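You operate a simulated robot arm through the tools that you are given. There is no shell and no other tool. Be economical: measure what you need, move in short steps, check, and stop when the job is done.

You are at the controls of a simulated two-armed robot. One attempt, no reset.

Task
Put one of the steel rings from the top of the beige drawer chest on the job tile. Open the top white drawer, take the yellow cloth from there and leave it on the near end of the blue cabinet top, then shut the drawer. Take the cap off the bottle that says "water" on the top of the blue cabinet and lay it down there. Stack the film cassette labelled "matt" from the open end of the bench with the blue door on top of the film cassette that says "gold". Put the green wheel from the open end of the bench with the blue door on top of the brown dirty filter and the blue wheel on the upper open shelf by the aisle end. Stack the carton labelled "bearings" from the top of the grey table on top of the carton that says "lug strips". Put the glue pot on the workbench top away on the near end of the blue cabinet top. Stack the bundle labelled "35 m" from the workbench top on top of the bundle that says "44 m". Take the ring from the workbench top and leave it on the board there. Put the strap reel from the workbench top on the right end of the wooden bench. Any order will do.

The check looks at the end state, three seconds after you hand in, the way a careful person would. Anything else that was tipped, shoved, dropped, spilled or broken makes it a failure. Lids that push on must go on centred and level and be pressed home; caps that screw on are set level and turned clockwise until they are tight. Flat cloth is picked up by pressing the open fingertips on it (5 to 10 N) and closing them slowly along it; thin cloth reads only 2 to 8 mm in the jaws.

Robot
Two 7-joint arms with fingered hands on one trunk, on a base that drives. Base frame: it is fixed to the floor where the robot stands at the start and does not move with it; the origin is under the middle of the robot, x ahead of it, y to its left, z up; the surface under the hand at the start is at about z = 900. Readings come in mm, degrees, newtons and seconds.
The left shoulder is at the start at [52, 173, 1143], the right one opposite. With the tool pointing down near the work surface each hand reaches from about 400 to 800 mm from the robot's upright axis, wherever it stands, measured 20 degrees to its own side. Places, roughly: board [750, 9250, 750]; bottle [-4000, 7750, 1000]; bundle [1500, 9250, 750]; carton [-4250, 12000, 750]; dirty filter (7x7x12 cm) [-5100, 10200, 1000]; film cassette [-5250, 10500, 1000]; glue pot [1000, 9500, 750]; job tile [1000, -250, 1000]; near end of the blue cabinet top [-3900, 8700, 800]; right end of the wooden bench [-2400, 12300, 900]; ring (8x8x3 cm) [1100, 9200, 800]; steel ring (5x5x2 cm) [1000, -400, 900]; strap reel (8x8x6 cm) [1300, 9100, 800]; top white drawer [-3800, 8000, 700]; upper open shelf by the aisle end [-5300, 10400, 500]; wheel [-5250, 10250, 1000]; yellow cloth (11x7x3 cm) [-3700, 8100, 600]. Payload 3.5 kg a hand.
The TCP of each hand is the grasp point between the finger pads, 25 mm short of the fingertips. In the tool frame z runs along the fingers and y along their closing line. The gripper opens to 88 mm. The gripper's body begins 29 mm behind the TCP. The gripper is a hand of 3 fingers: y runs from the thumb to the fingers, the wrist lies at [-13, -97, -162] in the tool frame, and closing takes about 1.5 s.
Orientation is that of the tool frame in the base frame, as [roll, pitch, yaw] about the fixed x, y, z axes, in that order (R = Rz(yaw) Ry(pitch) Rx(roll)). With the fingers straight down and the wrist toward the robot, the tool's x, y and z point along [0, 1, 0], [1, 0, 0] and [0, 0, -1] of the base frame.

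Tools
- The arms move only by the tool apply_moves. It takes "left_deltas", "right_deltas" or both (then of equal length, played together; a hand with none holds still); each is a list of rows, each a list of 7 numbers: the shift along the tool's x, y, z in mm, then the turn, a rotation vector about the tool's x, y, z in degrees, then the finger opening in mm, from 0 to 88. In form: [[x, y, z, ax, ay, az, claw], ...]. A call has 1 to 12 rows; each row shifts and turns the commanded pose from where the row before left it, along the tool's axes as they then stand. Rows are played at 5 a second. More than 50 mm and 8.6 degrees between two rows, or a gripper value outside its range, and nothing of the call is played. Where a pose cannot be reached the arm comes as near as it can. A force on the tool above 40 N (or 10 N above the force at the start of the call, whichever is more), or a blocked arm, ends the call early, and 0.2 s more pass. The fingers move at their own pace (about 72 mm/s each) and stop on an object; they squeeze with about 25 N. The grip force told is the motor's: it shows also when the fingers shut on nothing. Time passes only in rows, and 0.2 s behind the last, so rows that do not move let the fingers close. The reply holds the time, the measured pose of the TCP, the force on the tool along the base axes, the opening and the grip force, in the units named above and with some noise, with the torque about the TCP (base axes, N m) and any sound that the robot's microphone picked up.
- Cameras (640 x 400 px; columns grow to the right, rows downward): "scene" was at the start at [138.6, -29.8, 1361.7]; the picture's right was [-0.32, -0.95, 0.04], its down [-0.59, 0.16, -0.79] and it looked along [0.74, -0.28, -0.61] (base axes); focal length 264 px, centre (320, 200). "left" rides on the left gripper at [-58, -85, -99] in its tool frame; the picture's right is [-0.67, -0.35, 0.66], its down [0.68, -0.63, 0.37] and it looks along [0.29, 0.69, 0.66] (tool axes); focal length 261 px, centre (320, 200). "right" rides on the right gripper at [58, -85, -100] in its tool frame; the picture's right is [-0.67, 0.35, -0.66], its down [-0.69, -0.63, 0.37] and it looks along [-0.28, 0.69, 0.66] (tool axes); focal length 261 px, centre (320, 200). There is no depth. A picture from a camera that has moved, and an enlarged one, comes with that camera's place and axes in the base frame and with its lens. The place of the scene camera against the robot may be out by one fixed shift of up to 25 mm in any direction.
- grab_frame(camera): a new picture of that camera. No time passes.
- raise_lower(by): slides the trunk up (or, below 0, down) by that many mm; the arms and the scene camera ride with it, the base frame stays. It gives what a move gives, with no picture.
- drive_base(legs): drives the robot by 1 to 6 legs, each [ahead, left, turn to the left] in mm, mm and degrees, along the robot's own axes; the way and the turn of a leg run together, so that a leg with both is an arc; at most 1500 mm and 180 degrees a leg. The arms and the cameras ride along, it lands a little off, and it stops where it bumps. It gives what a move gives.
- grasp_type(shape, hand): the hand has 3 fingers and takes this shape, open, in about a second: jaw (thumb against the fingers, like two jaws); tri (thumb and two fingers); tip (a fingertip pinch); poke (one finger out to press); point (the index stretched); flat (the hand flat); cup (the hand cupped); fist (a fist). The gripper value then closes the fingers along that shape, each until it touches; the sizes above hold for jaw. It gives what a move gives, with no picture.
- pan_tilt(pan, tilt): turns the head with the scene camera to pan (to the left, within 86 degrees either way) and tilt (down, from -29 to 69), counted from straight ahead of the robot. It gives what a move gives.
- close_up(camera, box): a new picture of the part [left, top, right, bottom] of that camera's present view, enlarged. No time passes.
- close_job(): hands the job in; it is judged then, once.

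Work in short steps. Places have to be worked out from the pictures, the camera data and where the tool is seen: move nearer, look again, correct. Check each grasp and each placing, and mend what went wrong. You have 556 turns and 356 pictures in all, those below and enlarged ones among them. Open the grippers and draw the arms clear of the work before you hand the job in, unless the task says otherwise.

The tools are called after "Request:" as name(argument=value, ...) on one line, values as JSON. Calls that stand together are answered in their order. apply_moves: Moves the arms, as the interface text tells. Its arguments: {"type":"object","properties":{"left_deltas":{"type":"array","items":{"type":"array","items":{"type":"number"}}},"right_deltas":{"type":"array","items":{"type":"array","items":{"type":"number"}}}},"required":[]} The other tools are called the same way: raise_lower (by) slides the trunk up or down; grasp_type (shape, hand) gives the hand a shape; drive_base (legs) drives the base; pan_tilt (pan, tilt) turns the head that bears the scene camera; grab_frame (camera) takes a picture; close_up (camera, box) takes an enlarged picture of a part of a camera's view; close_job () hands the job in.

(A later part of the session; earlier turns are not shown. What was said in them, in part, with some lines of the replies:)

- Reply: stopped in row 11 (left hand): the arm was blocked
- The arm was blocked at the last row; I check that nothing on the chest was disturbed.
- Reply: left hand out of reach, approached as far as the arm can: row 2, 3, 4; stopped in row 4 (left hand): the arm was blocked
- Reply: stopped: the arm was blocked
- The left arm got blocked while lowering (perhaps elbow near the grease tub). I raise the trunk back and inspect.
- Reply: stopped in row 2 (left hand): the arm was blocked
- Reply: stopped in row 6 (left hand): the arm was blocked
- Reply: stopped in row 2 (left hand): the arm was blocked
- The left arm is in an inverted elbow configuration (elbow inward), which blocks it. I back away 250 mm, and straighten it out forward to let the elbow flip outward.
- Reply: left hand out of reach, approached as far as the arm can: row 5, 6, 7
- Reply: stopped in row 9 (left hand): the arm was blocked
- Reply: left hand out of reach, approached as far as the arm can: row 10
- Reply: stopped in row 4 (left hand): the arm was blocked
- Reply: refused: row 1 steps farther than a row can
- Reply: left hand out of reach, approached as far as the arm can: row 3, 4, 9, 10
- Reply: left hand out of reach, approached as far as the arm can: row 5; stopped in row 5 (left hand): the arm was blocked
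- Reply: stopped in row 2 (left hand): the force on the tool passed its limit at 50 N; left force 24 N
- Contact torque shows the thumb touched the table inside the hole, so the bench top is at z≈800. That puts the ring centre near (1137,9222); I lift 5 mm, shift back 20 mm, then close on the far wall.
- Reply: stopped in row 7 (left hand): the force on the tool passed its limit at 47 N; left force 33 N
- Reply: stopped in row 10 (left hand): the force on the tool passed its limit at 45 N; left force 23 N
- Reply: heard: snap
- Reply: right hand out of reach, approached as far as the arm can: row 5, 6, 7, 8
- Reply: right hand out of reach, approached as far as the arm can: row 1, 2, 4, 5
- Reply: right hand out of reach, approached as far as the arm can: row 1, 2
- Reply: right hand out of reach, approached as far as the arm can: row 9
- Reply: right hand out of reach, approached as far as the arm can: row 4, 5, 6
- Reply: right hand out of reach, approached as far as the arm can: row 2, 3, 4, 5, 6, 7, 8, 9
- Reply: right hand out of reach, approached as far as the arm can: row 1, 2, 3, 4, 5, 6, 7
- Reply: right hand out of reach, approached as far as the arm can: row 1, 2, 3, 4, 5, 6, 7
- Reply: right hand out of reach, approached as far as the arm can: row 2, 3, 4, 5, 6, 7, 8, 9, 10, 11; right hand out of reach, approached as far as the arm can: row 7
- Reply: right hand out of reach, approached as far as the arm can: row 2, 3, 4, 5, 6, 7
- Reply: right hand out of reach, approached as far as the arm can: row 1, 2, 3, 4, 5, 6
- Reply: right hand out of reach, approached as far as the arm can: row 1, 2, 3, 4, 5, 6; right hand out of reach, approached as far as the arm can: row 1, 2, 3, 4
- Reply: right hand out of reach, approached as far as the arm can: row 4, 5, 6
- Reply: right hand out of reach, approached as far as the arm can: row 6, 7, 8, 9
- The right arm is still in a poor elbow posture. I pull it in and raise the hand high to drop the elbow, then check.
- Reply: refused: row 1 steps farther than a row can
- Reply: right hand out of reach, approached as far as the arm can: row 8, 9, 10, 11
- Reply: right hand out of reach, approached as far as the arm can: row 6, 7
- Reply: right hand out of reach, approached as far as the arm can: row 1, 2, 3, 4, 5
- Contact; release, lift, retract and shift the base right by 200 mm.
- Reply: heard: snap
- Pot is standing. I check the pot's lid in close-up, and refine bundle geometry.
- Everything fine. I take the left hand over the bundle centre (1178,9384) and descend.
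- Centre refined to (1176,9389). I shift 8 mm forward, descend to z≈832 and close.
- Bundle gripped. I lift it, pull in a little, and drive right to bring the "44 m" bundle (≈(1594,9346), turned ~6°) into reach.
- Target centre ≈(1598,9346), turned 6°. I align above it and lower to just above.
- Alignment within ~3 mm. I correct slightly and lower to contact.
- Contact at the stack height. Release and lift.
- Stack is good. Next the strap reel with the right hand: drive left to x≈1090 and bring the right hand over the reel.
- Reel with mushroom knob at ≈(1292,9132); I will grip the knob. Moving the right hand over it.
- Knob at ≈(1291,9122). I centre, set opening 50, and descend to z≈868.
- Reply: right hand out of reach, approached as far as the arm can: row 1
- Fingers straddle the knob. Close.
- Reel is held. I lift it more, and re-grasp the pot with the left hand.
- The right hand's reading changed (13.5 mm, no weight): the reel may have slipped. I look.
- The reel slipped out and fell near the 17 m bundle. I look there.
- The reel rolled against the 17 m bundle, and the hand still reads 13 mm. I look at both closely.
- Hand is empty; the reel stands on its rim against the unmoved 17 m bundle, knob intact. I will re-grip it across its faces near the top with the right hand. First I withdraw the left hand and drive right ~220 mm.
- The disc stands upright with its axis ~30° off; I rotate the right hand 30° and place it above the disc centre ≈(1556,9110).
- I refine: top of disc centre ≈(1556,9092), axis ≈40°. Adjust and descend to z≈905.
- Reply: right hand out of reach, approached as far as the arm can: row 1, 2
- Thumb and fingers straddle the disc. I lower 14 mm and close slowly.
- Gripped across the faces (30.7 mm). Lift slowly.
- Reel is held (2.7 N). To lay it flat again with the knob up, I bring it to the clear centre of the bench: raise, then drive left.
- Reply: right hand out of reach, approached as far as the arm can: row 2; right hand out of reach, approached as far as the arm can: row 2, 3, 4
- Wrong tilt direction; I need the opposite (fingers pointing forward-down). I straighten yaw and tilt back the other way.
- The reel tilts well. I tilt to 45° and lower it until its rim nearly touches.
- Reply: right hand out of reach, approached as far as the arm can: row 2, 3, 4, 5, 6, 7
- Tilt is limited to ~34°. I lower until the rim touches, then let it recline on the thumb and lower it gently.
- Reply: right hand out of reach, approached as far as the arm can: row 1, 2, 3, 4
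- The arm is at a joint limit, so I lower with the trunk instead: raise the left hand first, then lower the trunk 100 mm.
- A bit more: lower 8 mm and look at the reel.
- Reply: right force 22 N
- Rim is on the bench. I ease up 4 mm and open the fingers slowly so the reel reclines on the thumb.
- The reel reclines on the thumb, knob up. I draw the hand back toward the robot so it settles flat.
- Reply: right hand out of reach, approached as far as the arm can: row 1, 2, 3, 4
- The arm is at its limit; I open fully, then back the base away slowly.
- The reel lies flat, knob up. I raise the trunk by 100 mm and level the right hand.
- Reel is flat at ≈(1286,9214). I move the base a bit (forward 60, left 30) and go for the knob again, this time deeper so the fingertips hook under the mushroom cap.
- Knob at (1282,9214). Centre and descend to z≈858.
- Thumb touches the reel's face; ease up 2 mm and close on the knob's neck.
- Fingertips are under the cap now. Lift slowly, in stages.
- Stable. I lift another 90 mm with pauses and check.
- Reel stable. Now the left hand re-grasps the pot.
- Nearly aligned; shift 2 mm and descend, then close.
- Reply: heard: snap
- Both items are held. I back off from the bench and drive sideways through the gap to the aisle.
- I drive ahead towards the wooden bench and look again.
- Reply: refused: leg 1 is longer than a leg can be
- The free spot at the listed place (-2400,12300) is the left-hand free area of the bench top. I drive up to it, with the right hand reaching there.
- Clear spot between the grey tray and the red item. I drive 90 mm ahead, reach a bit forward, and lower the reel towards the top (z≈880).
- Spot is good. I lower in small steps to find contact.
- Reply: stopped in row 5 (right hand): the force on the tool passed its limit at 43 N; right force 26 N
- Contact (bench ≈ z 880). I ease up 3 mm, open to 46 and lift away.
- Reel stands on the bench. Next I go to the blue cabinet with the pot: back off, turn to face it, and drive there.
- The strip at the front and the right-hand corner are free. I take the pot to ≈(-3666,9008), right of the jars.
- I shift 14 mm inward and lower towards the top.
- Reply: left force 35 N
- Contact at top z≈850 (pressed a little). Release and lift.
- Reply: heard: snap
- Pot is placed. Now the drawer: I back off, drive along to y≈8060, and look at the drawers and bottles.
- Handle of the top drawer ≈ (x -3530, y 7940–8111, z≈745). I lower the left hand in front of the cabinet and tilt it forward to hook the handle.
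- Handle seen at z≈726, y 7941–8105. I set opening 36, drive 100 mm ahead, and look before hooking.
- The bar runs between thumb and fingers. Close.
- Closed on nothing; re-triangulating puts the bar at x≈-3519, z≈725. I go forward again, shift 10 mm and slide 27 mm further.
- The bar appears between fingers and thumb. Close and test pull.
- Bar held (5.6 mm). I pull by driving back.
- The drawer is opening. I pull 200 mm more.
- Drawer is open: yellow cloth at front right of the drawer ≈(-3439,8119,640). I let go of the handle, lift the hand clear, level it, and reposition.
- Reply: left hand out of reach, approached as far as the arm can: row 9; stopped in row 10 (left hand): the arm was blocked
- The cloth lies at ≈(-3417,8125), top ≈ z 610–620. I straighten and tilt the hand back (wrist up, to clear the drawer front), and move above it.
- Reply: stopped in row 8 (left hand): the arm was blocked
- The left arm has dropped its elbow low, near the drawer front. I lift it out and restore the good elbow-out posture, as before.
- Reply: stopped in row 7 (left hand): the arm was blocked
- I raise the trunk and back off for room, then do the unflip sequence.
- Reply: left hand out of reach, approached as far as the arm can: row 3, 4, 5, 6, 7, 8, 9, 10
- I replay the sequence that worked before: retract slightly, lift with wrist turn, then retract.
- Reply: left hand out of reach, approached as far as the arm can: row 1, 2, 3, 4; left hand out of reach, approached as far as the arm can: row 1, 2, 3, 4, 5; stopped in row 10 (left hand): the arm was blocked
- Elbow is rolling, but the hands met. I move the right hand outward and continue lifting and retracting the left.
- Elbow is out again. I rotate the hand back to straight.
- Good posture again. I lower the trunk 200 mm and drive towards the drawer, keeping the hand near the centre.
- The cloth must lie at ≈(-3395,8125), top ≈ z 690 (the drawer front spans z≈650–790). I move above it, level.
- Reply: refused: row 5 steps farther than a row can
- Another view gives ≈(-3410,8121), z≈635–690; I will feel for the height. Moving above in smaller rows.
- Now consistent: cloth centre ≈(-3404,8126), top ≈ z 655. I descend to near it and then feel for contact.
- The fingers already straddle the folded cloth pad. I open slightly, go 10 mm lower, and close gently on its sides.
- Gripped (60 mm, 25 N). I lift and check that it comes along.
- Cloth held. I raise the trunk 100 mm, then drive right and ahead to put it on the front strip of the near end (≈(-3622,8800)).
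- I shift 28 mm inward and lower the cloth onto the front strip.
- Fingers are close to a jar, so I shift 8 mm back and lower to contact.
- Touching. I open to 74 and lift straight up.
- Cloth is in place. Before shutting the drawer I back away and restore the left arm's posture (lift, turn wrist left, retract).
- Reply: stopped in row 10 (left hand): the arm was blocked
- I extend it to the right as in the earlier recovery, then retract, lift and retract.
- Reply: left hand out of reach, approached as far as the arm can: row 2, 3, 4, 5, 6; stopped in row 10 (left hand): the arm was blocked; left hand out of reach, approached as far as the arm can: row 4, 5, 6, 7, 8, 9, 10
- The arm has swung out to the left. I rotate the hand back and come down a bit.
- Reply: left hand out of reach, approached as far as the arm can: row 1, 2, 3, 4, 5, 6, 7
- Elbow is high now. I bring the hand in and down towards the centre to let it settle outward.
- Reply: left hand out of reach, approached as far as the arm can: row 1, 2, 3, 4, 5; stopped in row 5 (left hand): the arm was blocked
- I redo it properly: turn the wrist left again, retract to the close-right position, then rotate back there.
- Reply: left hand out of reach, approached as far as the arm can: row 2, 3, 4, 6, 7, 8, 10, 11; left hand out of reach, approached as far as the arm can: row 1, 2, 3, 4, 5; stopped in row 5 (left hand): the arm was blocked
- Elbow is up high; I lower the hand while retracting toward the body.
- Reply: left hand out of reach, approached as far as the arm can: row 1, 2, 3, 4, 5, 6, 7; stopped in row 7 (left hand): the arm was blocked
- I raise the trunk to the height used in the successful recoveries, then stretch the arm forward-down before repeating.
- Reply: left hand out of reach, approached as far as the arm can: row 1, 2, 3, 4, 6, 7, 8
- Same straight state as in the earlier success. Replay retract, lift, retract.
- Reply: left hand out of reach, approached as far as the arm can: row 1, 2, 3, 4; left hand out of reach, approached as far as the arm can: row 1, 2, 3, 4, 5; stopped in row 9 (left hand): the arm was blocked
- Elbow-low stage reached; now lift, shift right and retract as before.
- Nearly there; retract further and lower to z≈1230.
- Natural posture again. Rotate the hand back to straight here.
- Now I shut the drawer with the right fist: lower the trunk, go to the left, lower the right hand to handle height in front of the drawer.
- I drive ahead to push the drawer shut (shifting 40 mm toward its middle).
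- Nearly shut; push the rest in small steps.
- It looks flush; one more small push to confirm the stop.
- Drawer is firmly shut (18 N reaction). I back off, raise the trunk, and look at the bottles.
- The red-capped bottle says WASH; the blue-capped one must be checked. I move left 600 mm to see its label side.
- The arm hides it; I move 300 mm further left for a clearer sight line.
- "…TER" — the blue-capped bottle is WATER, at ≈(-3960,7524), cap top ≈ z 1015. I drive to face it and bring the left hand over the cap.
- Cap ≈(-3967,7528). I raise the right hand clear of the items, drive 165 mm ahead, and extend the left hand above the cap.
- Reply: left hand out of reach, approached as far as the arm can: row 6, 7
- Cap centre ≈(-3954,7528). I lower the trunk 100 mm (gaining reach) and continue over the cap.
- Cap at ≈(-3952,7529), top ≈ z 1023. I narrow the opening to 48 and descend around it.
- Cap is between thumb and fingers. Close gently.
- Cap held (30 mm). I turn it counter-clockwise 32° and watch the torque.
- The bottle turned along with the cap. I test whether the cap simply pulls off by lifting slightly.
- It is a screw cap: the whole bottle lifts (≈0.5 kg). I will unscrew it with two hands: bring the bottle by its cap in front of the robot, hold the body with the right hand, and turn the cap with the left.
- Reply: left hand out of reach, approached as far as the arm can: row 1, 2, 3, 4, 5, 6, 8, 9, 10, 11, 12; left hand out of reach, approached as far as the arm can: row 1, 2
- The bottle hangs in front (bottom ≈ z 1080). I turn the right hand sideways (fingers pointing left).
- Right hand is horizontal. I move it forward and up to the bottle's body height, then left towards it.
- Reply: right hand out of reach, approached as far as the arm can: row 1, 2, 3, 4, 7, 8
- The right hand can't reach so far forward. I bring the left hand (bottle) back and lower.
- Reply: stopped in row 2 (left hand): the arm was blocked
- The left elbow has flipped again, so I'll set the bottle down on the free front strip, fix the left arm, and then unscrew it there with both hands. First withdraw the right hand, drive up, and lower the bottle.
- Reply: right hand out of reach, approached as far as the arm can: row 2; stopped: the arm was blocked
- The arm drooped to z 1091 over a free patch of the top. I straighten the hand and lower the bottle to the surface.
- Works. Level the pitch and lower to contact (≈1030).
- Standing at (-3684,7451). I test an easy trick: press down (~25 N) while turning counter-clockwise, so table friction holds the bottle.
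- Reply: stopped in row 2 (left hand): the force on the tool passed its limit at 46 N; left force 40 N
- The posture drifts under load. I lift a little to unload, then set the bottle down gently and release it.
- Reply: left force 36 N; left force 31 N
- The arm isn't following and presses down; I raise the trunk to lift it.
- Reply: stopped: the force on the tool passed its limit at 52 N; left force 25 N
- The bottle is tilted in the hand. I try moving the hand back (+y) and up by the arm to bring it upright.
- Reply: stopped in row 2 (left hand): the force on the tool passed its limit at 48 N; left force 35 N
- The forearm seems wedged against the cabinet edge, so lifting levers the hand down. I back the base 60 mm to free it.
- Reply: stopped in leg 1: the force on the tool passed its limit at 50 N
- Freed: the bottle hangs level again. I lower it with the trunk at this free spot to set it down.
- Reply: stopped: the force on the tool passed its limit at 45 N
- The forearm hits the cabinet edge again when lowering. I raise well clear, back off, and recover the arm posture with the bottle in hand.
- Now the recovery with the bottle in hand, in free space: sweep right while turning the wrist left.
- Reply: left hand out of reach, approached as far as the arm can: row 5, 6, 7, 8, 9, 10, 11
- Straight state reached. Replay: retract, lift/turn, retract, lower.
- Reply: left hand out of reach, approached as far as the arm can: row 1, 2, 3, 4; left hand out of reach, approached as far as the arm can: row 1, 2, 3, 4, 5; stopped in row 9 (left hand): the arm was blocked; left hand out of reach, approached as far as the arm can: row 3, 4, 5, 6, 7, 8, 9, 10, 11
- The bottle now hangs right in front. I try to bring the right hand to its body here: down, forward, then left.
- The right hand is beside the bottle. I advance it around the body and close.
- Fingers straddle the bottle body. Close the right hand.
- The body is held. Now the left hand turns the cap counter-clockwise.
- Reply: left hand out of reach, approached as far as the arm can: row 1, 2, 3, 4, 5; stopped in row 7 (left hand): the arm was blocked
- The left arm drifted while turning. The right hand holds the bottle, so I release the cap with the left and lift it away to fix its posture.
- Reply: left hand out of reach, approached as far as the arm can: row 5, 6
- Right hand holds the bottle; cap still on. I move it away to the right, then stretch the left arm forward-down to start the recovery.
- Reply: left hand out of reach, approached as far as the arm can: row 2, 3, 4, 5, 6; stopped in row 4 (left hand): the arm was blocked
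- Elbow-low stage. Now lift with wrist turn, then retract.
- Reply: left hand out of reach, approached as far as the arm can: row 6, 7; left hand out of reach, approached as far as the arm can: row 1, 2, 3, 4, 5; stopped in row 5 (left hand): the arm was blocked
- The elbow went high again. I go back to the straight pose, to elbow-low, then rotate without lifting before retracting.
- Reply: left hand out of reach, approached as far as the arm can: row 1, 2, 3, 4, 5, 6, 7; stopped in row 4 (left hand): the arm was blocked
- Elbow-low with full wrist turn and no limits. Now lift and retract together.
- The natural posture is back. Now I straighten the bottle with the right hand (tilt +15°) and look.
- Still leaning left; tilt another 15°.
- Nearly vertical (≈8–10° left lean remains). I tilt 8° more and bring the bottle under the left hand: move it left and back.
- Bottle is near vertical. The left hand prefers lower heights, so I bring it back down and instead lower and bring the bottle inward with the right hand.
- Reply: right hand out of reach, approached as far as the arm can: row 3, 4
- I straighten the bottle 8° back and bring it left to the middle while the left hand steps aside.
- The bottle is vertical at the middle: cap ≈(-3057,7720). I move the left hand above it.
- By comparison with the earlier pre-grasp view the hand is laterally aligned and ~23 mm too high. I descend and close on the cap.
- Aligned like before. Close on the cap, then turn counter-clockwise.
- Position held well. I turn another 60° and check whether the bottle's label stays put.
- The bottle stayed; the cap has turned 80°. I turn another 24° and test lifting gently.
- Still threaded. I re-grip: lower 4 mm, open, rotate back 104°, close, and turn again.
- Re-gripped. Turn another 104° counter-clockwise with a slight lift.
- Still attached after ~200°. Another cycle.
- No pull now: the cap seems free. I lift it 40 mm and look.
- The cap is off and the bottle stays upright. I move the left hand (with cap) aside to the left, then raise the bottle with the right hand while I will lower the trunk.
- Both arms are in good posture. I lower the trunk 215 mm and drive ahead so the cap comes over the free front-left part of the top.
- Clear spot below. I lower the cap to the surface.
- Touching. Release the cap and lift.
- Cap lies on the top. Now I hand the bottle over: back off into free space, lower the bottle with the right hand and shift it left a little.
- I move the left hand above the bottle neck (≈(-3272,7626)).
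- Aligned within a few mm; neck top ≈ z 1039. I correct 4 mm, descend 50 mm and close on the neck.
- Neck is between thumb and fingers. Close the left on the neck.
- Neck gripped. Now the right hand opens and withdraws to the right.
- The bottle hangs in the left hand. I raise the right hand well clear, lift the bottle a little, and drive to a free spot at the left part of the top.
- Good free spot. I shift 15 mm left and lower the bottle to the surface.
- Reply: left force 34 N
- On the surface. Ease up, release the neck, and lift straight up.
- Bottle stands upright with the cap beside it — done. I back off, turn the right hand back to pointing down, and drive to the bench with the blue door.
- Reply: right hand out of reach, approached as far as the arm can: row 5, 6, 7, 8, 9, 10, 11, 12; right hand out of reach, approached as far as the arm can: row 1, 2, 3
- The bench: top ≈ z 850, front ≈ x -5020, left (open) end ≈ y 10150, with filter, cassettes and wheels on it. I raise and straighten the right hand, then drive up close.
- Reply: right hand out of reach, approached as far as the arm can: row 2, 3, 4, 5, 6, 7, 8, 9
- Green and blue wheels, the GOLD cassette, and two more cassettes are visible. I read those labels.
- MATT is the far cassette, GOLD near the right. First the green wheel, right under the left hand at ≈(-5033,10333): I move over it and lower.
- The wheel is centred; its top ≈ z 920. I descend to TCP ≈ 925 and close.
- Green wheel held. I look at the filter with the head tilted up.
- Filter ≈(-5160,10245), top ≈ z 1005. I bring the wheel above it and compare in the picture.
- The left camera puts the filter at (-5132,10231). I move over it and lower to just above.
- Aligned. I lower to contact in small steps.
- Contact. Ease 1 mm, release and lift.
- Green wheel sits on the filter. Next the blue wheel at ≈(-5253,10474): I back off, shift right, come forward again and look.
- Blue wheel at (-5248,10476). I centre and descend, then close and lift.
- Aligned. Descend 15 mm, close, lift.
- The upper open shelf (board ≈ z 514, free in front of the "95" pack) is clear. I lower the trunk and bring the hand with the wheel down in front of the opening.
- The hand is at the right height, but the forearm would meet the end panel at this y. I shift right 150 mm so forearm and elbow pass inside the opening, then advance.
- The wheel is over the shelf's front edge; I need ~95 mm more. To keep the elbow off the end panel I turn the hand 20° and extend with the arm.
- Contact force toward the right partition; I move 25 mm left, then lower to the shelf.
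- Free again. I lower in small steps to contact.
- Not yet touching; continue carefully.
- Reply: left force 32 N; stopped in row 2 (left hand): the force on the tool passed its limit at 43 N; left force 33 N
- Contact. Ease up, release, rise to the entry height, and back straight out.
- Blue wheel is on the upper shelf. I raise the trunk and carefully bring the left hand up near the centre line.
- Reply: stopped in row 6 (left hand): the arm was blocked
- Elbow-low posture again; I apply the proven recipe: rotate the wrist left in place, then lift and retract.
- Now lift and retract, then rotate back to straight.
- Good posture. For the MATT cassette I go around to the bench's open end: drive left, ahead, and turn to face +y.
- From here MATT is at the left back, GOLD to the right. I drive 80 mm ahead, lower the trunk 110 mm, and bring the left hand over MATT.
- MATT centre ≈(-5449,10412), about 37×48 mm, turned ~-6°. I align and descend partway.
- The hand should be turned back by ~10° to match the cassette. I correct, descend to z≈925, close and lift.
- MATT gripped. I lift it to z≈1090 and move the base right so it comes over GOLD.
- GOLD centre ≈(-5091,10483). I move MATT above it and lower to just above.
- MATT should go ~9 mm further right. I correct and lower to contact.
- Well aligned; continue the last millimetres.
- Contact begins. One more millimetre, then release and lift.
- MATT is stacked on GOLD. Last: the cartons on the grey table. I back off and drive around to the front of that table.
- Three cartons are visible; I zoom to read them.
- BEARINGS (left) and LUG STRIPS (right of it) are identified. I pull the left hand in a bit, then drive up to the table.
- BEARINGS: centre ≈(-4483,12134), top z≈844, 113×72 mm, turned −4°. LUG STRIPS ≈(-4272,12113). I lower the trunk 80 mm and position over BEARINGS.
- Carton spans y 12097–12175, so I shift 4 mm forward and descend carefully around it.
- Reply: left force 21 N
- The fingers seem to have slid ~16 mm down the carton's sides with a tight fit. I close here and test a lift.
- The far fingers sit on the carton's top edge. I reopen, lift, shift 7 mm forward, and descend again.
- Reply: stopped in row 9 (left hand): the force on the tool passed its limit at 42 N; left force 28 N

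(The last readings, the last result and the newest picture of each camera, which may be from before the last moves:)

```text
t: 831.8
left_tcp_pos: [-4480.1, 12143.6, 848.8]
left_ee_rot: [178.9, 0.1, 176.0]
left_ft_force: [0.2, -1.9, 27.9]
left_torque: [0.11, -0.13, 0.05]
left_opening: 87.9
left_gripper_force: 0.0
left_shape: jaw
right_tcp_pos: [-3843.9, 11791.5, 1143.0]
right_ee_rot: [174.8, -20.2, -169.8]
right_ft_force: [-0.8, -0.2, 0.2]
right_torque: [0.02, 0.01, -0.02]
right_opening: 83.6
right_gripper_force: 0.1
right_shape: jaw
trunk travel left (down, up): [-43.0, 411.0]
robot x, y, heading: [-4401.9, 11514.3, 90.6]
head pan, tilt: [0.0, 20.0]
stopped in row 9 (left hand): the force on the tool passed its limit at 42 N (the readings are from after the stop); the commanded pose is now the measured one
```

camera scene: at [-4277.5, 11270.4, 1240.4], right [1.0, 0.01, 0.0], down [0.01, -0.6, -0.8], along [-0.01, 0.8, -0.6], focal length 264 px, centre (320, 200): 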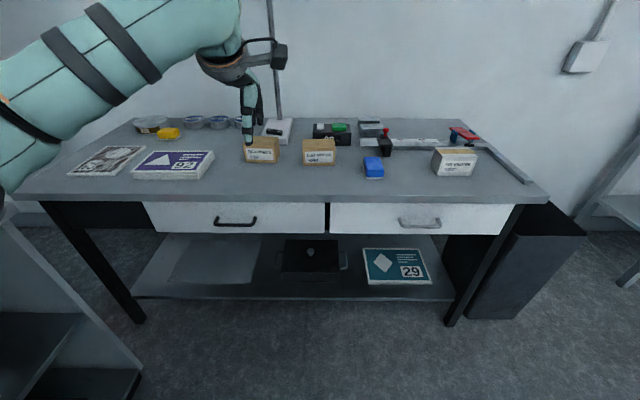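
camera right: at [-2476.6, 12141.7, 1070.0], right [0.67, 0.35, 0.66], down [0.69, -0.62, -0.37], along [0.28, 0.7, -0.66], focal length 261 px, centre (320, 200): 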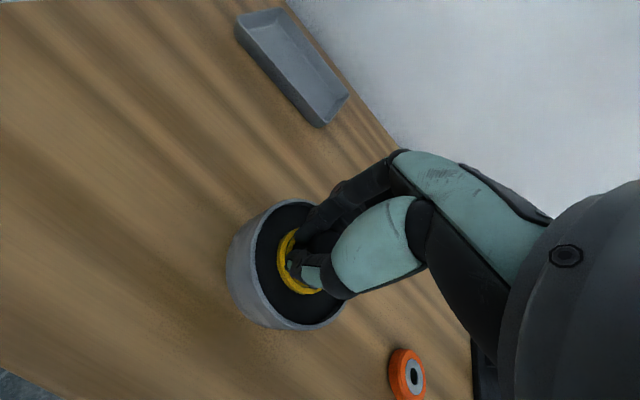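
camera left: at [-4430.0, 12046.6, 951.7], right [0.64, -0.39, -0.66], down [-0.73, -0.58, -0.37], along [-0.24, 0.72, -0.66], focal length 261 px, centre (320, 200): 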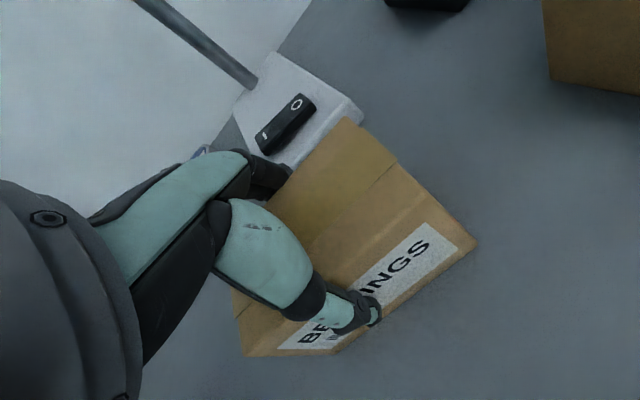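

Contact again. I look from the scene camera to understand the fit.

Request:
pan_tilt(pan=8, tilt=20)

Request:
grab_frame(camera="scene")

```text
t: 832.5
left_tcp_pos: [-4478.6, 12142.5, 848.8]
left_ee_rot: [179.1, 0.0, 176.1]
left_ft_force: [-0.9, 5.0, 37.9]
left_torque: [-0.04, -0.23, 0.03]
left_opening: 88.1
left_gripper_force: 0.0
left_shape: jaw
right_tcp_pos: [-3842.5, 11790.9, 1143.5]
right_ee_rot: [174.7, -20.2, -169.8]
right_ft_force: [-0.2, 0.1, 0.3]
right_torque: [0.0, -0.05, -0.01]
right_opening: 83.8
right_gripper_force: 0.1
right_shape: jaw
trunk travel left (down, up): [-43.0, 411.0]
robot x, y, heading: [-4404.6, 11517.3, 90.6]
head pan, tilt: [8.0, 20.0]
```

```text
52 pictures are left
camera scene: at [-4430.7, 11818.9, 1115.1], right [0.99, 0.14, -0.06], down [0.05, -0.7, -0.71], along [-0.14, 0.7, -0.7], focal length 264 px, centre (320, 200)
```

scene: 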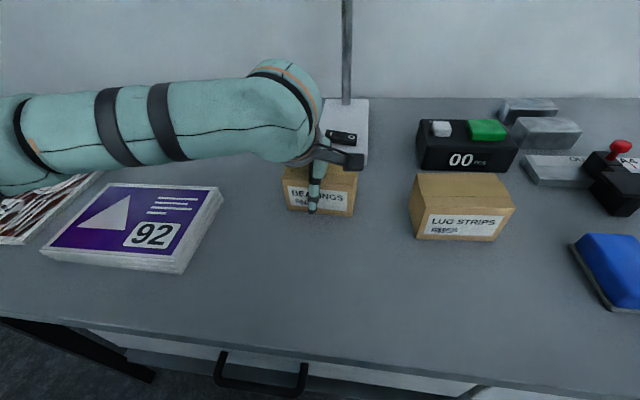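

The thumb is beside the carton's front face and touches the table: the table is at z≈823, so the carton top is ≈ 878 and its centre ≈(-4475,12120). I lift 5 mm, shift back 14 mm, and close.

Request:
apply_moves(left_deltas=[[0, 0, -5, 1, 0, 0, 88], [-2, -7, 0, 0, 0, 0, 88], [-2, -7, 0, 0, 0, 0, 88], [0, 0, 0, 0, 0, 0, 88], [0, 0, 0, 0, 0, 0, 70], [0, 0, 0, 0, 0, 0, 55], [0, 0, 0, 0, 0, 0, 40], [0, 0, 0, 0, 0, 0, 30], [0, 0, 0, 0, 0, 0, 30], [0, 0, 0, 0, 0, 0, 30]])

Request:
grab_frame(camera="left")

```text
t: 834.7
left_tcp_pos: [-4478.1, 12130.1, 848.5]
left_ee_rot: [-179.5, 0.1, 176.0]
left_ft_force: [-0.7, 3.4, 15.1]
left_torque: [0.86, -0.18, 0.15]
left_opening: 60.4
left_gripper_force: 25.2
left_shape: jaw
right_tcp_pos: [-3844.6, 11794.2, 1142.5]
right_ee_rot: [174.9, -20.3, -169.9]
right_ft_force: [-0.1, 0.1, 0.0]
right_torque: [-0.03, -0.03, -0.06]
right_opening: 84.0
right_gripper_force: 0.0
right_shape: jaw
trunk travel left (down, up): [-43.0, 411.0]
robot x, y, heading: [-4400.7, 11515.9, 90.3]
head pan, tilt: [8.0, 20.0]
```

```text
51 pictures are left
camera left: at [-4426.6, 12042.3, 948.8], right [0.64, -0.4, -0.65], down [-0.73, -0.58, -0.36], along [-0.24, 0.71, -0.67], focal length 261 px, centre (320, 200)
```

left: 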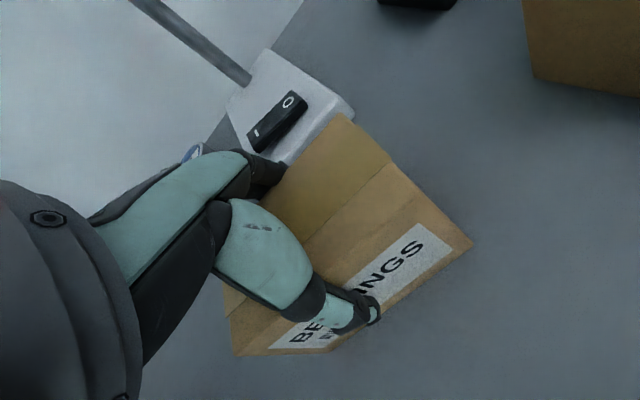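

Gripped at 60 mm; the far fingertips seem to rest on the lamp base. I lift gently and check.

Request:
apply_moves(left_deltas=[[0, 0, -6, 0, 0, 0, 30], [0, 0, -8, 0, 0, 0, 30], [0, 0, -10, 0, 0, 0, 30], [0, 0, 0, 0, 0, 0, 30]])

Request:
grab_frame(camera="scene")

```text
t: 835.7
left_tcp_pos: [-4478.5, 12131.9, 872.8]
left_ee_rot: [-179.5, 0.1, 176.0]
left_ft_force: [-0.1, 0.3, -2.7]
left_torque: [-0.01, 0.01, 0.0]
left_opening: 60.1
left_gripper_force: 25.0
left_shape: jaw
right_tcp_pos: [-3842.6, 11794.8, 1141.9]
right_ee_rot: [175.0, -20.2, -169.9]
right_ft_force: [0.3, 0.2, 0.4]
right_torque: [-0.01, 0.0, 0.02]
right_opening: 83.7
right_gripper_force: 0.0
right_shape: jaw
trunk travel left (down, up): [-43.0, 411.0]
robot x, y, heading: [-4402.3, 11513.5, 90.7]
head pan, tilt: [8.0, 20.0]
```

```text
50 pictures are left
camera scene: at [-4431.2, 11823.7, 1113.1], right [0.99, 0.14, -0.06], down [0.05, -0.71, -0.7], along [-0.14, 0.69, -0.71], focal length 264 px, centre (320, 200)
```

scene: 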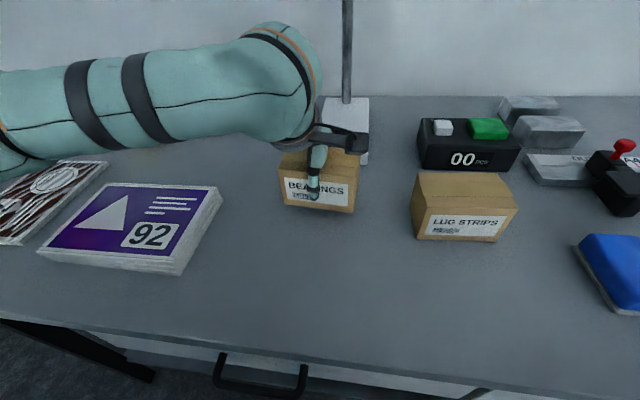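

BEARINGS is lifted (2.7 N), nothing else moved. I raise it to z≈985 and move the base right over LUG STRIPS.

Request:
apply_moves(left_deltas=[[0, 0, -35, 0, 0, 0, 30], [0, 0, -40, 0, 0, 0, 30], [0, 0, -37, 0, 0, 0, 30], [0, 0, 0, 0, 0, 0, 30]])

Request:
drive_base(legs=[[-20, -180, 0]])

Request:
grab_frame(camera="left")

Request:
grab_frame(camera="scene")

```text
t: 836.7
left_tcp_pos: [-4477.0, 12132.9, 984.3]
left_ee_rot: [-179.5, 0.2, 176.0]
left_ft_force: [0.4, -0.2, -2.4]
left_torque: [0.01, 0.04, -0.02]
left_opening: 59.8
left_gripper_force: 24.7
left_shape: jaw
right_tcp_pos: [-3843.1, 11795.3, 1142.1]
right_ee_rot: [174.9, -20.2, -169.9]
right_ft_force: [-0.4, 0.0, 0.1]
right_torque: [-0.01, 0.02, -0.01]
right_opening: 83.6
right_gripper_force: 0.1
right_shape: jaw
trunk travel left (down, up): [-43.0, 411.0]
robot x, y, heading: [-4403.3, 11513.7, 90.5]
head pan, tilt: [8.0, 20.0]
```

```text
t: 838.2
left_tcp_pos: [-4296.1, 12114.9, 984.7]
left_ee_rot: [-179.5, 0.0, 176.1]
left_ft_force: [-0.2, -0.3, -2.1]
left_torque: [0.0, 0.07, -0.01]
left_opening: 60.1
left_gripper_force: 25.0
left_shape: jaw
right_tcp_pos: [-3661.8, 11778.6, 1142.0]
right_ee_rot: [175.0, -20.2, -169.8]
right_ft_force: [-0.3, -0.7, 0.4]
right_torque: [0.0, 0.03, -0.02]
right_opening: 84.0
right_gripper_force: 0.0
right_shape: jaw
trunk travel left (down, up): [-43.0, 411.0]
robot x, y, heading: [-4221.0, 11497.0, 90.6]
head pan, tilt: [8.0, 20.0]
```

```text
49 pictures are left
camera left: at [-4244.6, 12027.1, 1084.2], right [0.64, -0.4, -0.65], down [-0.73, -0.58, -0.36], along [-0.24, 0.71, -0.67], focal length 261 px, centre (320, 200)
```

left: 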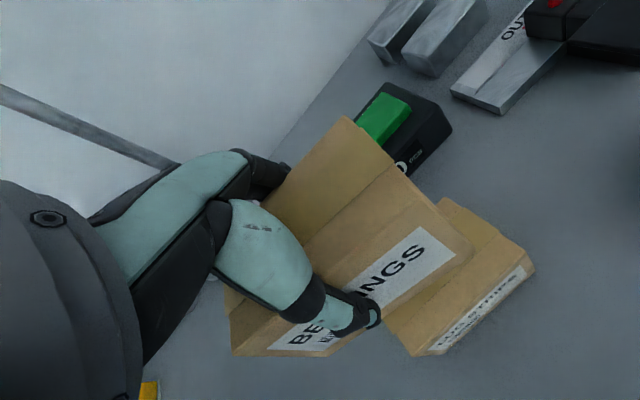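

```text
48 pictures are left
camera scene: at [-4249.5, 11805.4, 1113.3], right [0.99, 0.14, -0.06], down [0.06, -0.71, -0.7], along [-0.14, 0.69, -0.71], focal length 264 px, centre (320, 200)
```

scene: 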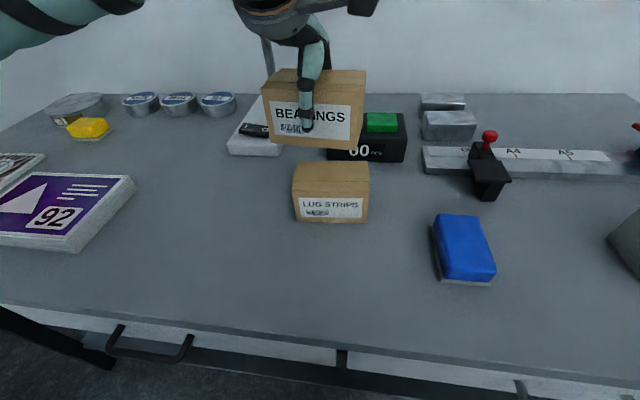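

LUG STRIPS lies ~16 mm further right, ~14 mm nearer and turned ~5° relative to the held carton. I correct and lower to ~20 mm above.

Request:
apply_moves(left_deltas=[[-8, -7, 10, 0, 0, -2.5, 30], [-8, -7, 15, 0, 0, -2.5, 30], [0, 0, 15, 0, 0, 0, 30], [0, 0, 15, 0, 0, 0, 30], [0, 0, 0, 0, 0, 0, 30]])

Request:
close_up(camera="scene", box=[230, 60, 430, 240])

Request:
grab_frame(camera="left")

```text
t: 839.4
left_tcp_pos: [-4279.6, 12099.6, 929.1]
left_ee_rot: [-179.6, 0.0, -178.9]
left_ft_force: [0.4, -0.2, -2.7]
left_torque: [-0.02, 0.02, 0.01]
left_opening: 60.1
left_gripper_force: 25.1
left_shape: jaw
right_tcp_pos: [-3661.4, 11776.5, 1141.1]
right_ee_rot: [175.1, -20.2, -170.0]
right_ft_force: [0.4, -1.0, 0.0]
right_torque: [-0.02, -0.01, 0.03]
right_opening: 84.0
right_gripper_force: 0.0
right_shape: jaw
trunk travel left (down, up): [-43.0, 411.0]
robot x, y, heading: [-4222.6, 11496.5, 90.8]
head pan, tilt: [8.0, 20.0]
```

```text
2.22 times, centred on (330, 150) of scene
camera zoom: at [-4250.4, 11805.2, 1113.3], right [0.99, 0.14, -0.06], down [0.06, -0.71, -0.7], along [-0.14, 0.69, -0.71], focal length 586 px, centre (298, 311)
```

zoom: 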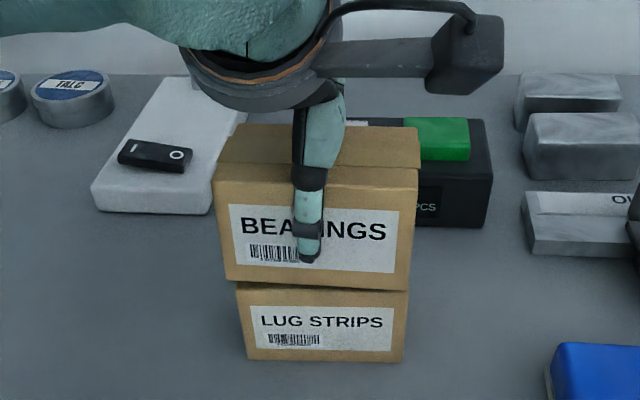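

```text
46 pictures are left
camera left: at [-4221.9, 12016.6, 1029.5], right [0.68, -0.34, -0.65], down [-0.67, -0.65, -0.36], along [-0.3, 0.68, -0.67], focal length 261 px, centre (320, 200)
```

left: 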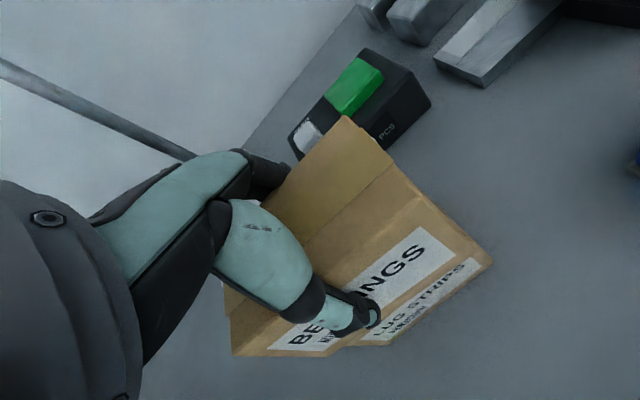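

Fronts look flush and sides aligned within a few mm. I shift 3 mm right and lower in small steps to contact.

Request:
apply_moves(left_deltas=[[-3, 0, 4, 0, 0, 0, 30], [0, 0, 4, 0, 0, 0, 30], [0, 0, 4, 0, 0, 0, 30], [0, 0, 3, 0, 0, 0, 30], [0, 0, 0, 0, 0, 0, 30]])

Request:
apply_moves(left_deltas=[[0, 0, 2, 0, 0, 0, 30], [0, 0, 2, 0, 0, 0, 30], [0, 0, 2, 0, 0, 0, 30], [0, 0, 0, 0, 0, 0, 30]])

```text
t: 840.6
left_tcp_pos: [-4278.0, 12097.8, 919.3]
left_ee_rot: [-180.0, 0.0, -179.0]
left_ft_force: [0.0, 3.4, 26.7]
left_torque: [1.26, -0.16, -0.08]
left_opening: 60.3
left_gripper_force: 24.7
left_shape: jaw
right_tcp_pos: [-3662.2, 11774.5, 1143.8]
right_ee_rot: [174.8, -20.1, -169.7]
right_ft_force: [0.5, 0.3, 0.0]
right_torque: [-0.04, 0.02, 0.0]
right_opening: 84.0
right_gripper_force: 0.0
right_shape: jaw
trunk travel left (down, up): [-43.0, 411.0]
robot x, y, heading: [-4221.7, 11498.3, 90.5]
head pan, tilt: [8.0, 20.0]
```

```text
t: 841.1
left_tcp_pos: [-4278.0, 12098.1, 919.6]
left_ee_rot: [179.6, 0.3, -178.9]
left_ft_force: [1.5, -2.1, 23.0]
left_torque: [0.75, -0.11, 0.0]
left_opening: 60.2
left_gripper_force: 24.6
left_shape: jaw
right_tcp_pos: [-3662.5, 11775.4, 1143.2]
right_ee_rot: [174.8, -20.0, -169.8]
right_ft_force: [0.7, -0.4, 0.4]
right_torque: [-0.02, -0.01, -0.01]
right_opening: 84.0
right_gripper_force: 0.1
right_shape: jaw
trunk travel left (down, up): [-43.0, 411.0]
robot x, y, heading: [-4226.3, 11496.6, 90.7]
head pan, tilt: [8.0, 20.0]
stopped in row 2 (left hand): the force on the tool passed its limit at 42 N (the readings are from after the stop); the commanded pose is now the measured one
```

Contact is at the rear fingers, so the lower carton extends further back: I lift 6 mm, shift 9 mm forward, and lower again.

Request:
apply_moves(left_deltas=[[0, 0, -6, 0.4, 0, 0, 30], [0, 5, 0, 0, 0, 0, 30], [0, 4, 0, 0, 0, 0, 30], [0, 0, 3, 0, 0, 0, 30], [0, 0, 2, 0, 0, 0, 30], [0, 0, 0, 0, 0, 0, 30]])

Request:
close_up(camera="scene", box=[230, 60, 430, 240])

```text
t: 842.5
left_tcp_pos: [-4277.0, 12106.2, 921.2]
left_ee_rot: [-179.9, 0.2, -178.9]
left_ft_force: [-0.6, -3.8, 26.1]
left_torque: [0.8, -0.16, -0.07]
left_opening: 59.9
left_gripper_force: 24.9
left_shape: jaw
right_tcp_pos: [-3661.3, 11773.5, 1144.9]
right_ee_rot: [174.7, -20.1, -169.8]
right_ft_force: [0.4, -0.9, 0.3]
right_torque: [-0.02, -0.02, 0.02]
right_opening: 83.7
right_gripper_force: 0.1
right_shape: jaw
trunk travel left (down, up): [-43.0, 411.0]
robot x, y, heading: [-4221.2, 11497.5, 90.8]
head pan, tilt: [8.0, 20.0]
```

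```text
2.22 times, centred on (330, 150) of scene
camera zoom: at [-4250.1, 11800.8, 1115.1], right [0.99, 0.14, -0.06], down [0.06, -0.7, -0.71], along [-0.14, 0.7, -0.7], focal length 586 px, centre (298, 311)
```

zoom: 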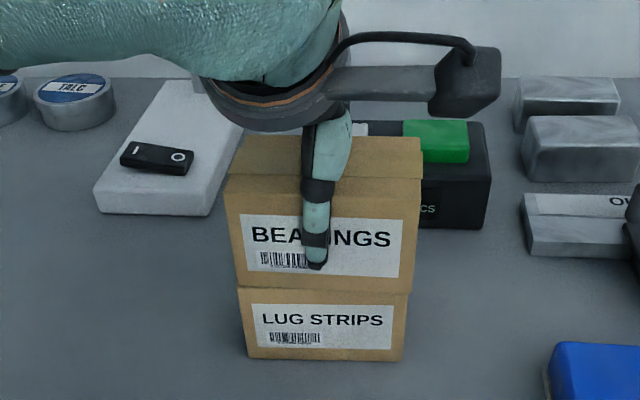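

Stacked flush. Ease 1.5 mm, release and lift straight up.

Request:
apply_moves(left_deltas=[[0, 0, -1.5, 0, 0, 0, 30], [0, 0, 0, 0, 0, 0, 66], [0, 0, 0, 0, 0, 0, 78], [0, 0, 0, 0, 0, 0, 88], [0, 0, 0, 0, 0, 0, 88], [0, 0, -15, 0, 0, 0, 88], [0, 0, -30, 0, 0, 0, 88], [0, 0, -40, 0, 0, 0, 88], [0, 0, -40, 0, 0, 0, 88]])

Request:
grab_frame(camera="scene")

```text
t: 844.5
left_tcp_pos: [-4276.9, 12110.0, 1041.6]
left_ee_rot: [-179.6, 0.1, -178.9]
left_ft_force: [-0.4, -0.8, -2.0]
left_torque: [0.01, 0.03, -0.02]
left_opening: 88.0
left_gripper_force: 0.1
left_shape: jaw
right_tcp_pos: [-3661.6, 11777.6, 1141.5]
right_ee_rot: [174.9, -20.4, -169.9]
right_ft_force: [0.5, -1.1, 0.6]
right_torque: [-0.02, 0.01, 0.01]
right_opening: 83.6
right_gripper_force: 0.0
right_shape: jaw
trunk travel left (down, up): [-43.0, 411.0]
robot x, y, heading: [-4220.8, 11495.9, 90.4]
head pan, tilt: [8.0, 20.0]
```

```text
44 pictures are left
camera scene: at [-4249.9, 11804.6, 1113.6], right [0.99, 0.14, -0.06], down [0.06, -0.71, -0.7], along [-0.14, 0.69, -0.71], focal length 264 px, centre (320, 200)
```

scene: 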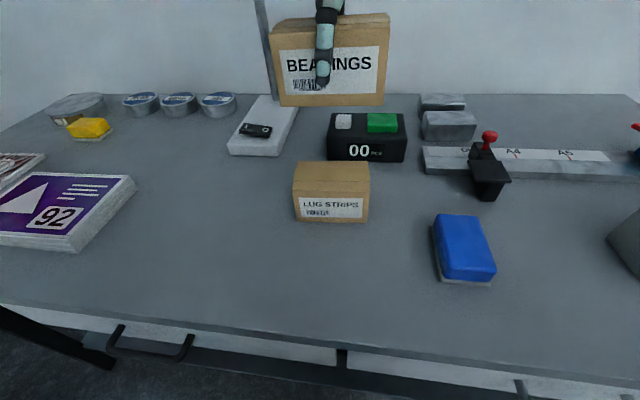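

The carton stayed wedged in the open hand. I lower it back onto LUG STRIPS and will open the hand wider by changing its shape.

Request:
apply_moves(left_deltas=[[0, -3, 40, 0, 0, 0, 88], [0, 0, 40, 0, 0, 0, 88], [0, 0, 25, 0, 0, 0, 88], [0, 0, 8, 0, 0, 0, 88], [0, 0, 4, 0, 0, 0, 88], [0, 0, 3, 0, 0, 0, 88], [0, 0, 0, 0, 0, 0, 88]])

Request:
close_up(camera="scene", box=[230, 60, 430, 240])

```text
t: 846.1
left_tcp_pos: [-4279.1, 12105.3, 921.5]
left_ee_rot: [-179.4, 0.1, -178.9]
left_ft_force: [-1.0, -0.5, 2.8]
left_torque: [0.15, -0.01, 0.02]
left_opening: 88.1
left_gripper_force: 0.0
left_shape: jaw
right_tcp_pos: [-3661.6, 11778.7, 1142.8]
right_ee_rot: [175.0, -20.2, -169.9]
right_ft_force: [0.5, -0.7, -0.3]
right_torque: [-0.01, 0.0, -0.02]
right_opening: 83.7
right_gripper_force: 0.1
right_shape: jaw
trunk travel left (down, up): [-43.0, 411.0]
robot x, y, heading: [-4222.3, 11498.9, 90.8]
head pan, tilt: [8.0, 20.0]
```

```text
2.22 times, centred on (330, 150) of scene
camera zoom: at [-4250.4, 11804.5, 1113.7], right [0.99, 0.14, -0.06], down [0.06, -0.71, -0.71], along [-0.14, 0.69, -0.71], focal length 586 px, centre (298, 311)
```

zoom: 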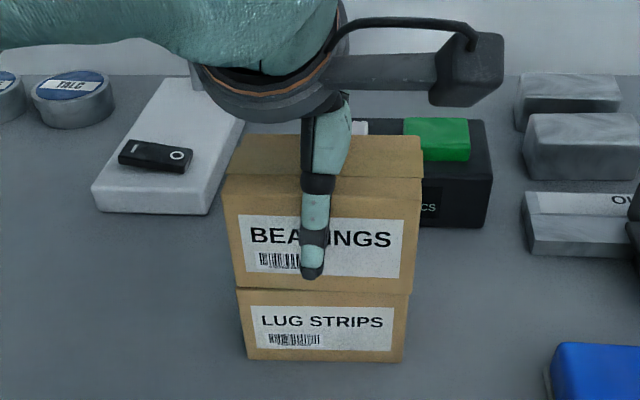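

Resting again. I probe for play: shift the hand 4 mm forward and check the force.

Request:
apply_moves(left_deltas=[[0, 2, -1, 0, 0, 0, 88], [0, 2, 0, 0, 0, 0, 88], [0, 0, 0, 0, 0, 0, 88]])

Request:
apply_moves(left_deltas=[[0, -2, 0, 0, 0, 0, 88], [0, -2, 0, 0, 0, 0, 88], [0, -2, 0, 0, 0, 0, 88], [0, 0, 0, 0, 0, 0, 88]])

```text
t: 846.9
left_tcp_pos: [-4276.7, 12110.1, 922.1]
left_ee_rot: [-179.4, 0.2, -179.0]
left_ft_force: [-1.2, -1.5, 0.5]
left_torque: [0.05, -0.01, -0.01]
left_opening: 88.1
left_gripper_force: 0.1
left_shape: jaw
right_tcp_pos: [-3663.0, 11778.4, 1141.4]
right_ee_rot: [174.9, -20.3, -169.9]
right_ft_force: [-0.5, 0.7, 0.2]
right_torque: [-0.04, 0.02, -0.03]
right_opening: 83.8
right_gripper_force: 0.1
right_shape: jaw
trunk travel left (down, up): [-43.0, 411.0]
robot x, y, heading: [-4222.1, 11496.2, 90.3]
head pan, tilt: [8.0, 20.0]
```

```text
t: 847.9
left_tcp_pos: [-4277.9, 12104.7, 923.2]
left_ee_rot: [-179.3, 0.1, -178.9]
left_ft_force: [0.0, -0.5, -1.5]
left_torque: [0.05, 0.02, 0.01]
left_opening: 88.0
left_gripper_force: 0.1
left_shape: jaw
right_tcp_pos: [-3662.2, 11777.7, 1141.0]
right_ee_rot: [175.0, -20.2, -169.9]
right_ft_force: [-0.9, 0.5, -0.2]
right_torque: [0.0, 0.03, -0.01]
right_opening: 83.7
right_gripper_force: 0.1
right_shape: jaw
trunk travel left (down, up): [-43.0, 411.0]
robot x, y, heading: [-4221.9, 11497.2, 90.5]
head pan, tilt: [8.0, 20.0]
```

I try lifting slowly 8 mm and look whether the carton stays.

Request:
apply_moves(left_deltas=[[0, 2, -2, 0, 0, 0, 88], [0, 0, -3, 0, 0, 0, 88], [0, 0, -3, 0, 0, 0, 88], [0, 0, 0, 0, 0, 0, 88]])

Request:
grab_frame(camera="left")

```text
t: 848.9
left_tcp_pos: [-4277.0, 12106.5, 931.4]
left_ee_rot: [-179.4, 0.0, -178.9]
left_ft_force: [-0.2, -0.4, -2.6]
left_torque: [0.03, 0.03, -0.02]
left_opening: 87.9
left_gripper_force: 0.1
left_shape: jaw
right_tcp_pos: [-3662.6, 11777.9, 1142.6]
right_ee_rot: [175.0, -20.3, -169.8]
right_ft_force: [-0.7, 0.4, -0.5]
right_torque: [-0.02, 0.02, -0.01]
right_opening: 83.8
right_gripper_force: 0.1
right_shape: jaw
trunk travel left (down, up): [-43.0, 411.0]
robot x, y, heading: [-4225.6, 11497.3, 90.6]
head pan, tilt: [8.0, 20.0]
```

```text
42 pictures are left
camera left: at [-4219.8, 12024.3, 1031.3], right [0.68, -0.34, -0.65], down [-0.67, -0.65, -0.36], along [-0.3, 0.68, -0.67], focal length 261 px, centre (320, 200)
```

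left: 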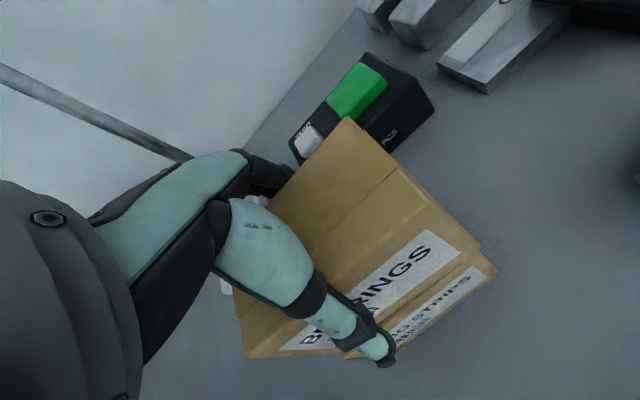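

Still hanging. I raise it to see how it is caught.

Request:
apply_moves(left_deltas=[[0, 0, -40, 0, 0, 0, 88], [0, 0, -40, 0, 0, 0, 88], [0, 0, -40, 0, 0, 0, 88], [0, 0, -30, 0, 0, 0, 88], [0, 0, 0, 0, 0, 0, 88]])

Request:
pan_tilt(pan=8, tilt=5)

Request:
close_up(camera="scene", box=[200, 60, 460, 260])

```text
t: 850.1
left_tcp_pos: [-4277.6, 12109.0, 1081.9]
left_ee_rot: [-179.4, 0.1, -178.9]
left_ft_force: [-0.4, 0.1, 0.1]
left_torque: [-0.02, -0.01, 0.03]
left_opening: 87.9
left_gripper_force: 0.1
left_shape: jaw
right_tcp_pos: [-3662.7, 11778.5, 1141.6]
right_ee_rot: [175.0, -20.2, -169.9]
right_ft_force: [-0.5, -0.4, 0.0]
right_torque: [0.01, 0.04, -0.03]
right_opening: 83.9
right_gripper_force: 0.1
right_shape: jaw
trunk travel left (down, up): [-43.0, 411.0]
robot x, y, heading: [-4223.9, 11497.0, 90.7]
head pan, tilt: [8.0, 20.0]
```

```text
t: 850.9
left_tcp_pos: [-4277.7, 12107.7, 1080.4]
left_ee_rot: [-179.3, 0.1, -178.9]
left_ft_force: [-0.2, 0.0, -0.2]
left_torque: [0.0, 0.01, 0.03]
left_opening: 87.9
left_gripper_force: 0.0
left_shape: jaw
right_tcp_pos: [-3661.8, 11777.2, 1141.8]
right_ee_rot: [175.0, -20.3, -169.7]
right_ft_force: [-0.6, 0.2, 0.2]
right_torque: [-0.01, 0.01, 0.0]
right_opening: 83.7
right_gripper_force: 0.1
right_shape: jaw
trunk travel left (down, up): [-43.0, 411.0]
robot x, y, heading: [-4223.0, 11495.3, 90.6]
head pan, tilt: [8.0, 5.0]
```

```text
2.00 times, centred on (330, 160) of scene
camera zoom: at [-4250.2, 11814.3, 1135.9], right [0.99, 0.14, -0.06], down [0.02, -0.5, -0.86], along [-0.15, 0.85, -0.5], focal length 528 px, centre (300, 280)
```

zoom: 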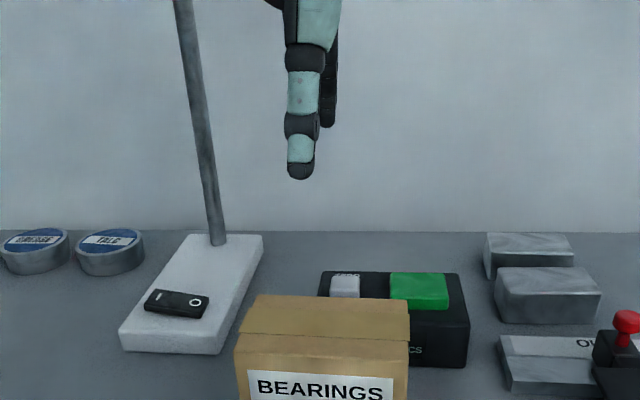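

The carton has come free. I look at the stack.

Request:
pan_tilt(pan=8, tilt=25)

Request:
grab_frame(camera="scene")

```text
t: 851.7
left_tcp_pos: [-4278.0, 12106.4, 1080.3]
left_ee_rot: [-179.4, 0.1, -178.9]
left_ft_force: [1.1, -0.1, 0.4]
left_torque: [-0.02, 0.02, 0.02]
left_opening: 87.8
left_gripper_force: 0.1
left_shape: jaw
right_tcp_pos: [-3662.7, 11777.7, 1142.2]
right_ee_rot: [174.9, -20.2, -170.0]
right_ft_force: [-0.8, 0.2, 0.6]
right_torque: [-0.02, -0.01, -0.02]
right_opening: 83.8
right_gripper_force: 0.1
right_shape: jaw
trunk travel left (down, up): [-43.0, 411.0]
robot x, y, heading: [-4224.2, 11498.1, 90.2]
head pan, tilt: [8.0, 25.0]
```

```text
40 pictures are left
camera scene: at [-4250.1, 11800.8, 1106.6], right [0.99, 0.14, -0.06], down [0.07, -0.76, -0.64], along [-0.13, 0.63, -0.77], focal length 264 px, centre (320, 200)
```

scene: 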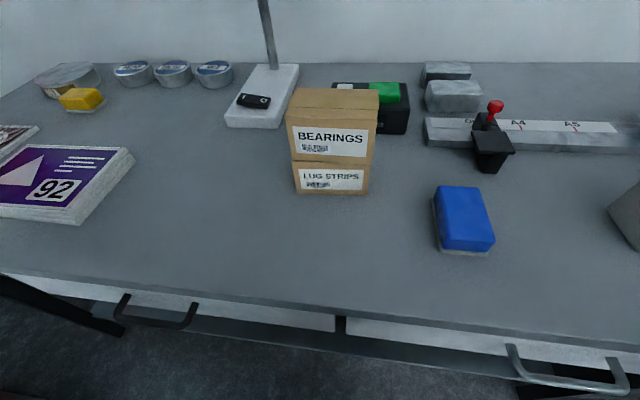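

BEARINGS sits squarely on LUG STRIPS. I back away with open hands and take a last check of the bench stack from here.

Request:
drive_base(legs=[[-700, 0, 0]])

Request:
pan_tilt(pan=86, tilt=15)

Request:
grab_frame(camera="scene")

```text
t: 855.6
left_tcp_pos: [-4269.5, 11403.4, 1080.3]
left_ee_rot: [-179.4, 0.1, -179.1]
left_ft_force: [-0.2, 0.2, -0.6]
left_torque: [0.02, -0.02, 0.03]
left_opening: 87.8
left_gripper_force: 0.1
left_shape: jaw
right_tcp_pos: [-3655.3, 11070.5, 1142.2]
right_ee_rot: [174.9, -20.2, -170.1]
right_ft_force: [-0.4, -0.3, -0.8]
right_torque: [0.0, -0.03, 0.01]
right_opening: 83.7
right_gripper_force: 0.1
right_shape: jaw
trunk travel left (down, up): [-43.0, 411.0]
robot x, y, heading: [-4217.9, 10790.7, 90.4]
head pan, tilt: [8.0, 25.0]
```

```text
t: 857.1
left_tcp_pos: [-4267.8, 11402.9, 1080.5]
left_ee_rot: [-179.4, 0.0, -179.2]
left_ft_force: [-0.5, 0.2, 0.5]
left_torque: [0.0, 0.02, 0.0]
left_opening: 88.1
left_gripper_force: 0.1
left_shape: jaw
right_tcp_pos: [-3655.1, 11069.6, 1142.5]
right_ee_rot: [175.0, -20.2, -170.1]
right_ft_force: [0.0, 0.7, 0.0]
right_torque: [-0.01, 0.02, 0.03]
right_opening: 83.9
right_gripper_force: 0.1
right_shape: jaw
trunk travel left (down, up): [-43.0, 411.0]
robot x, y, heading: [-4217.4, 10795.0, 90.4]
head pan, tilt: [85.9, 15.0]
```

```text
39 pictures are left
camera scene: at [-4322.3, 11026.0, 1157.3], right [0.07, 0.9, -0.43], down [0.26, -0.43, -0.87], along [-0.96, -0.05, -0.26], focal length 264 px, centre (320, 200)
```

scene: 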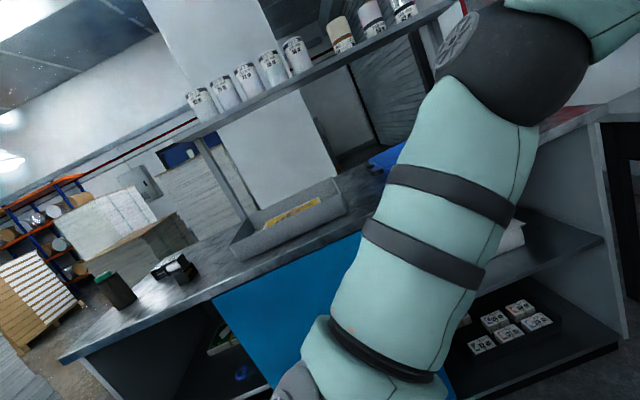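

I zoom in on the cassettes.

Request:
close_up(camera="scene", box=[80, 230, 260, 390])

```text
2.50 times, centred on (170, 310) of scene
camera zoom: at [-4322.3, 11026.0, 1157.3], right [0.07, 0.9, -0.43], down [0.26, -0.43, -0.87], along [-0.96, -0.05, -0.26], focal length 660 px, centre (695, -75)
```

zoom: 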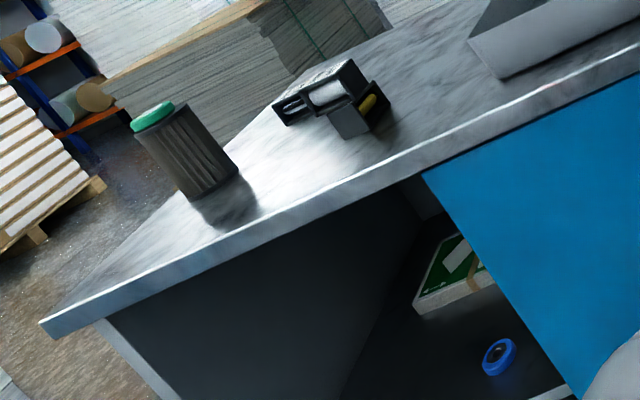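

All items are placed as asked; hands are open and clear. I hand in the job.

Request:
close_job()

```text
The job is handed in.
```

I did every item on the list and handed the job in with both hands open and clear; these points are uncertain or differ from a clean run:

- **Strap reel:** it is on the wooden bench at the place you listed for the right end. Facing the bench, that spot is on the left. It slipped out of the hand once on the workbench and rolled against the "17 m" bundle. By my measurements the bundle did not move.
- **Water bottle:** to unscrew the cap I had to move the bottle to the front left of the blue cabinet top. It stands there open, with the cap beside it. It was tilted and dragged on the cabinet top while the cap was still on, and tilted in the air at one point. It was upright with nothing obviously spilled in my last picture there.
- **Glue pot:** I heard a snap each time I gripped or released it. It looked whole in every picture.
- **"Matt" cassette:** it sits crosswise (turned 90 degrees) on the "gold" one. My last picture, from across the room, was not clear enough to confirm the stack again, but it looked good right after I placed it.
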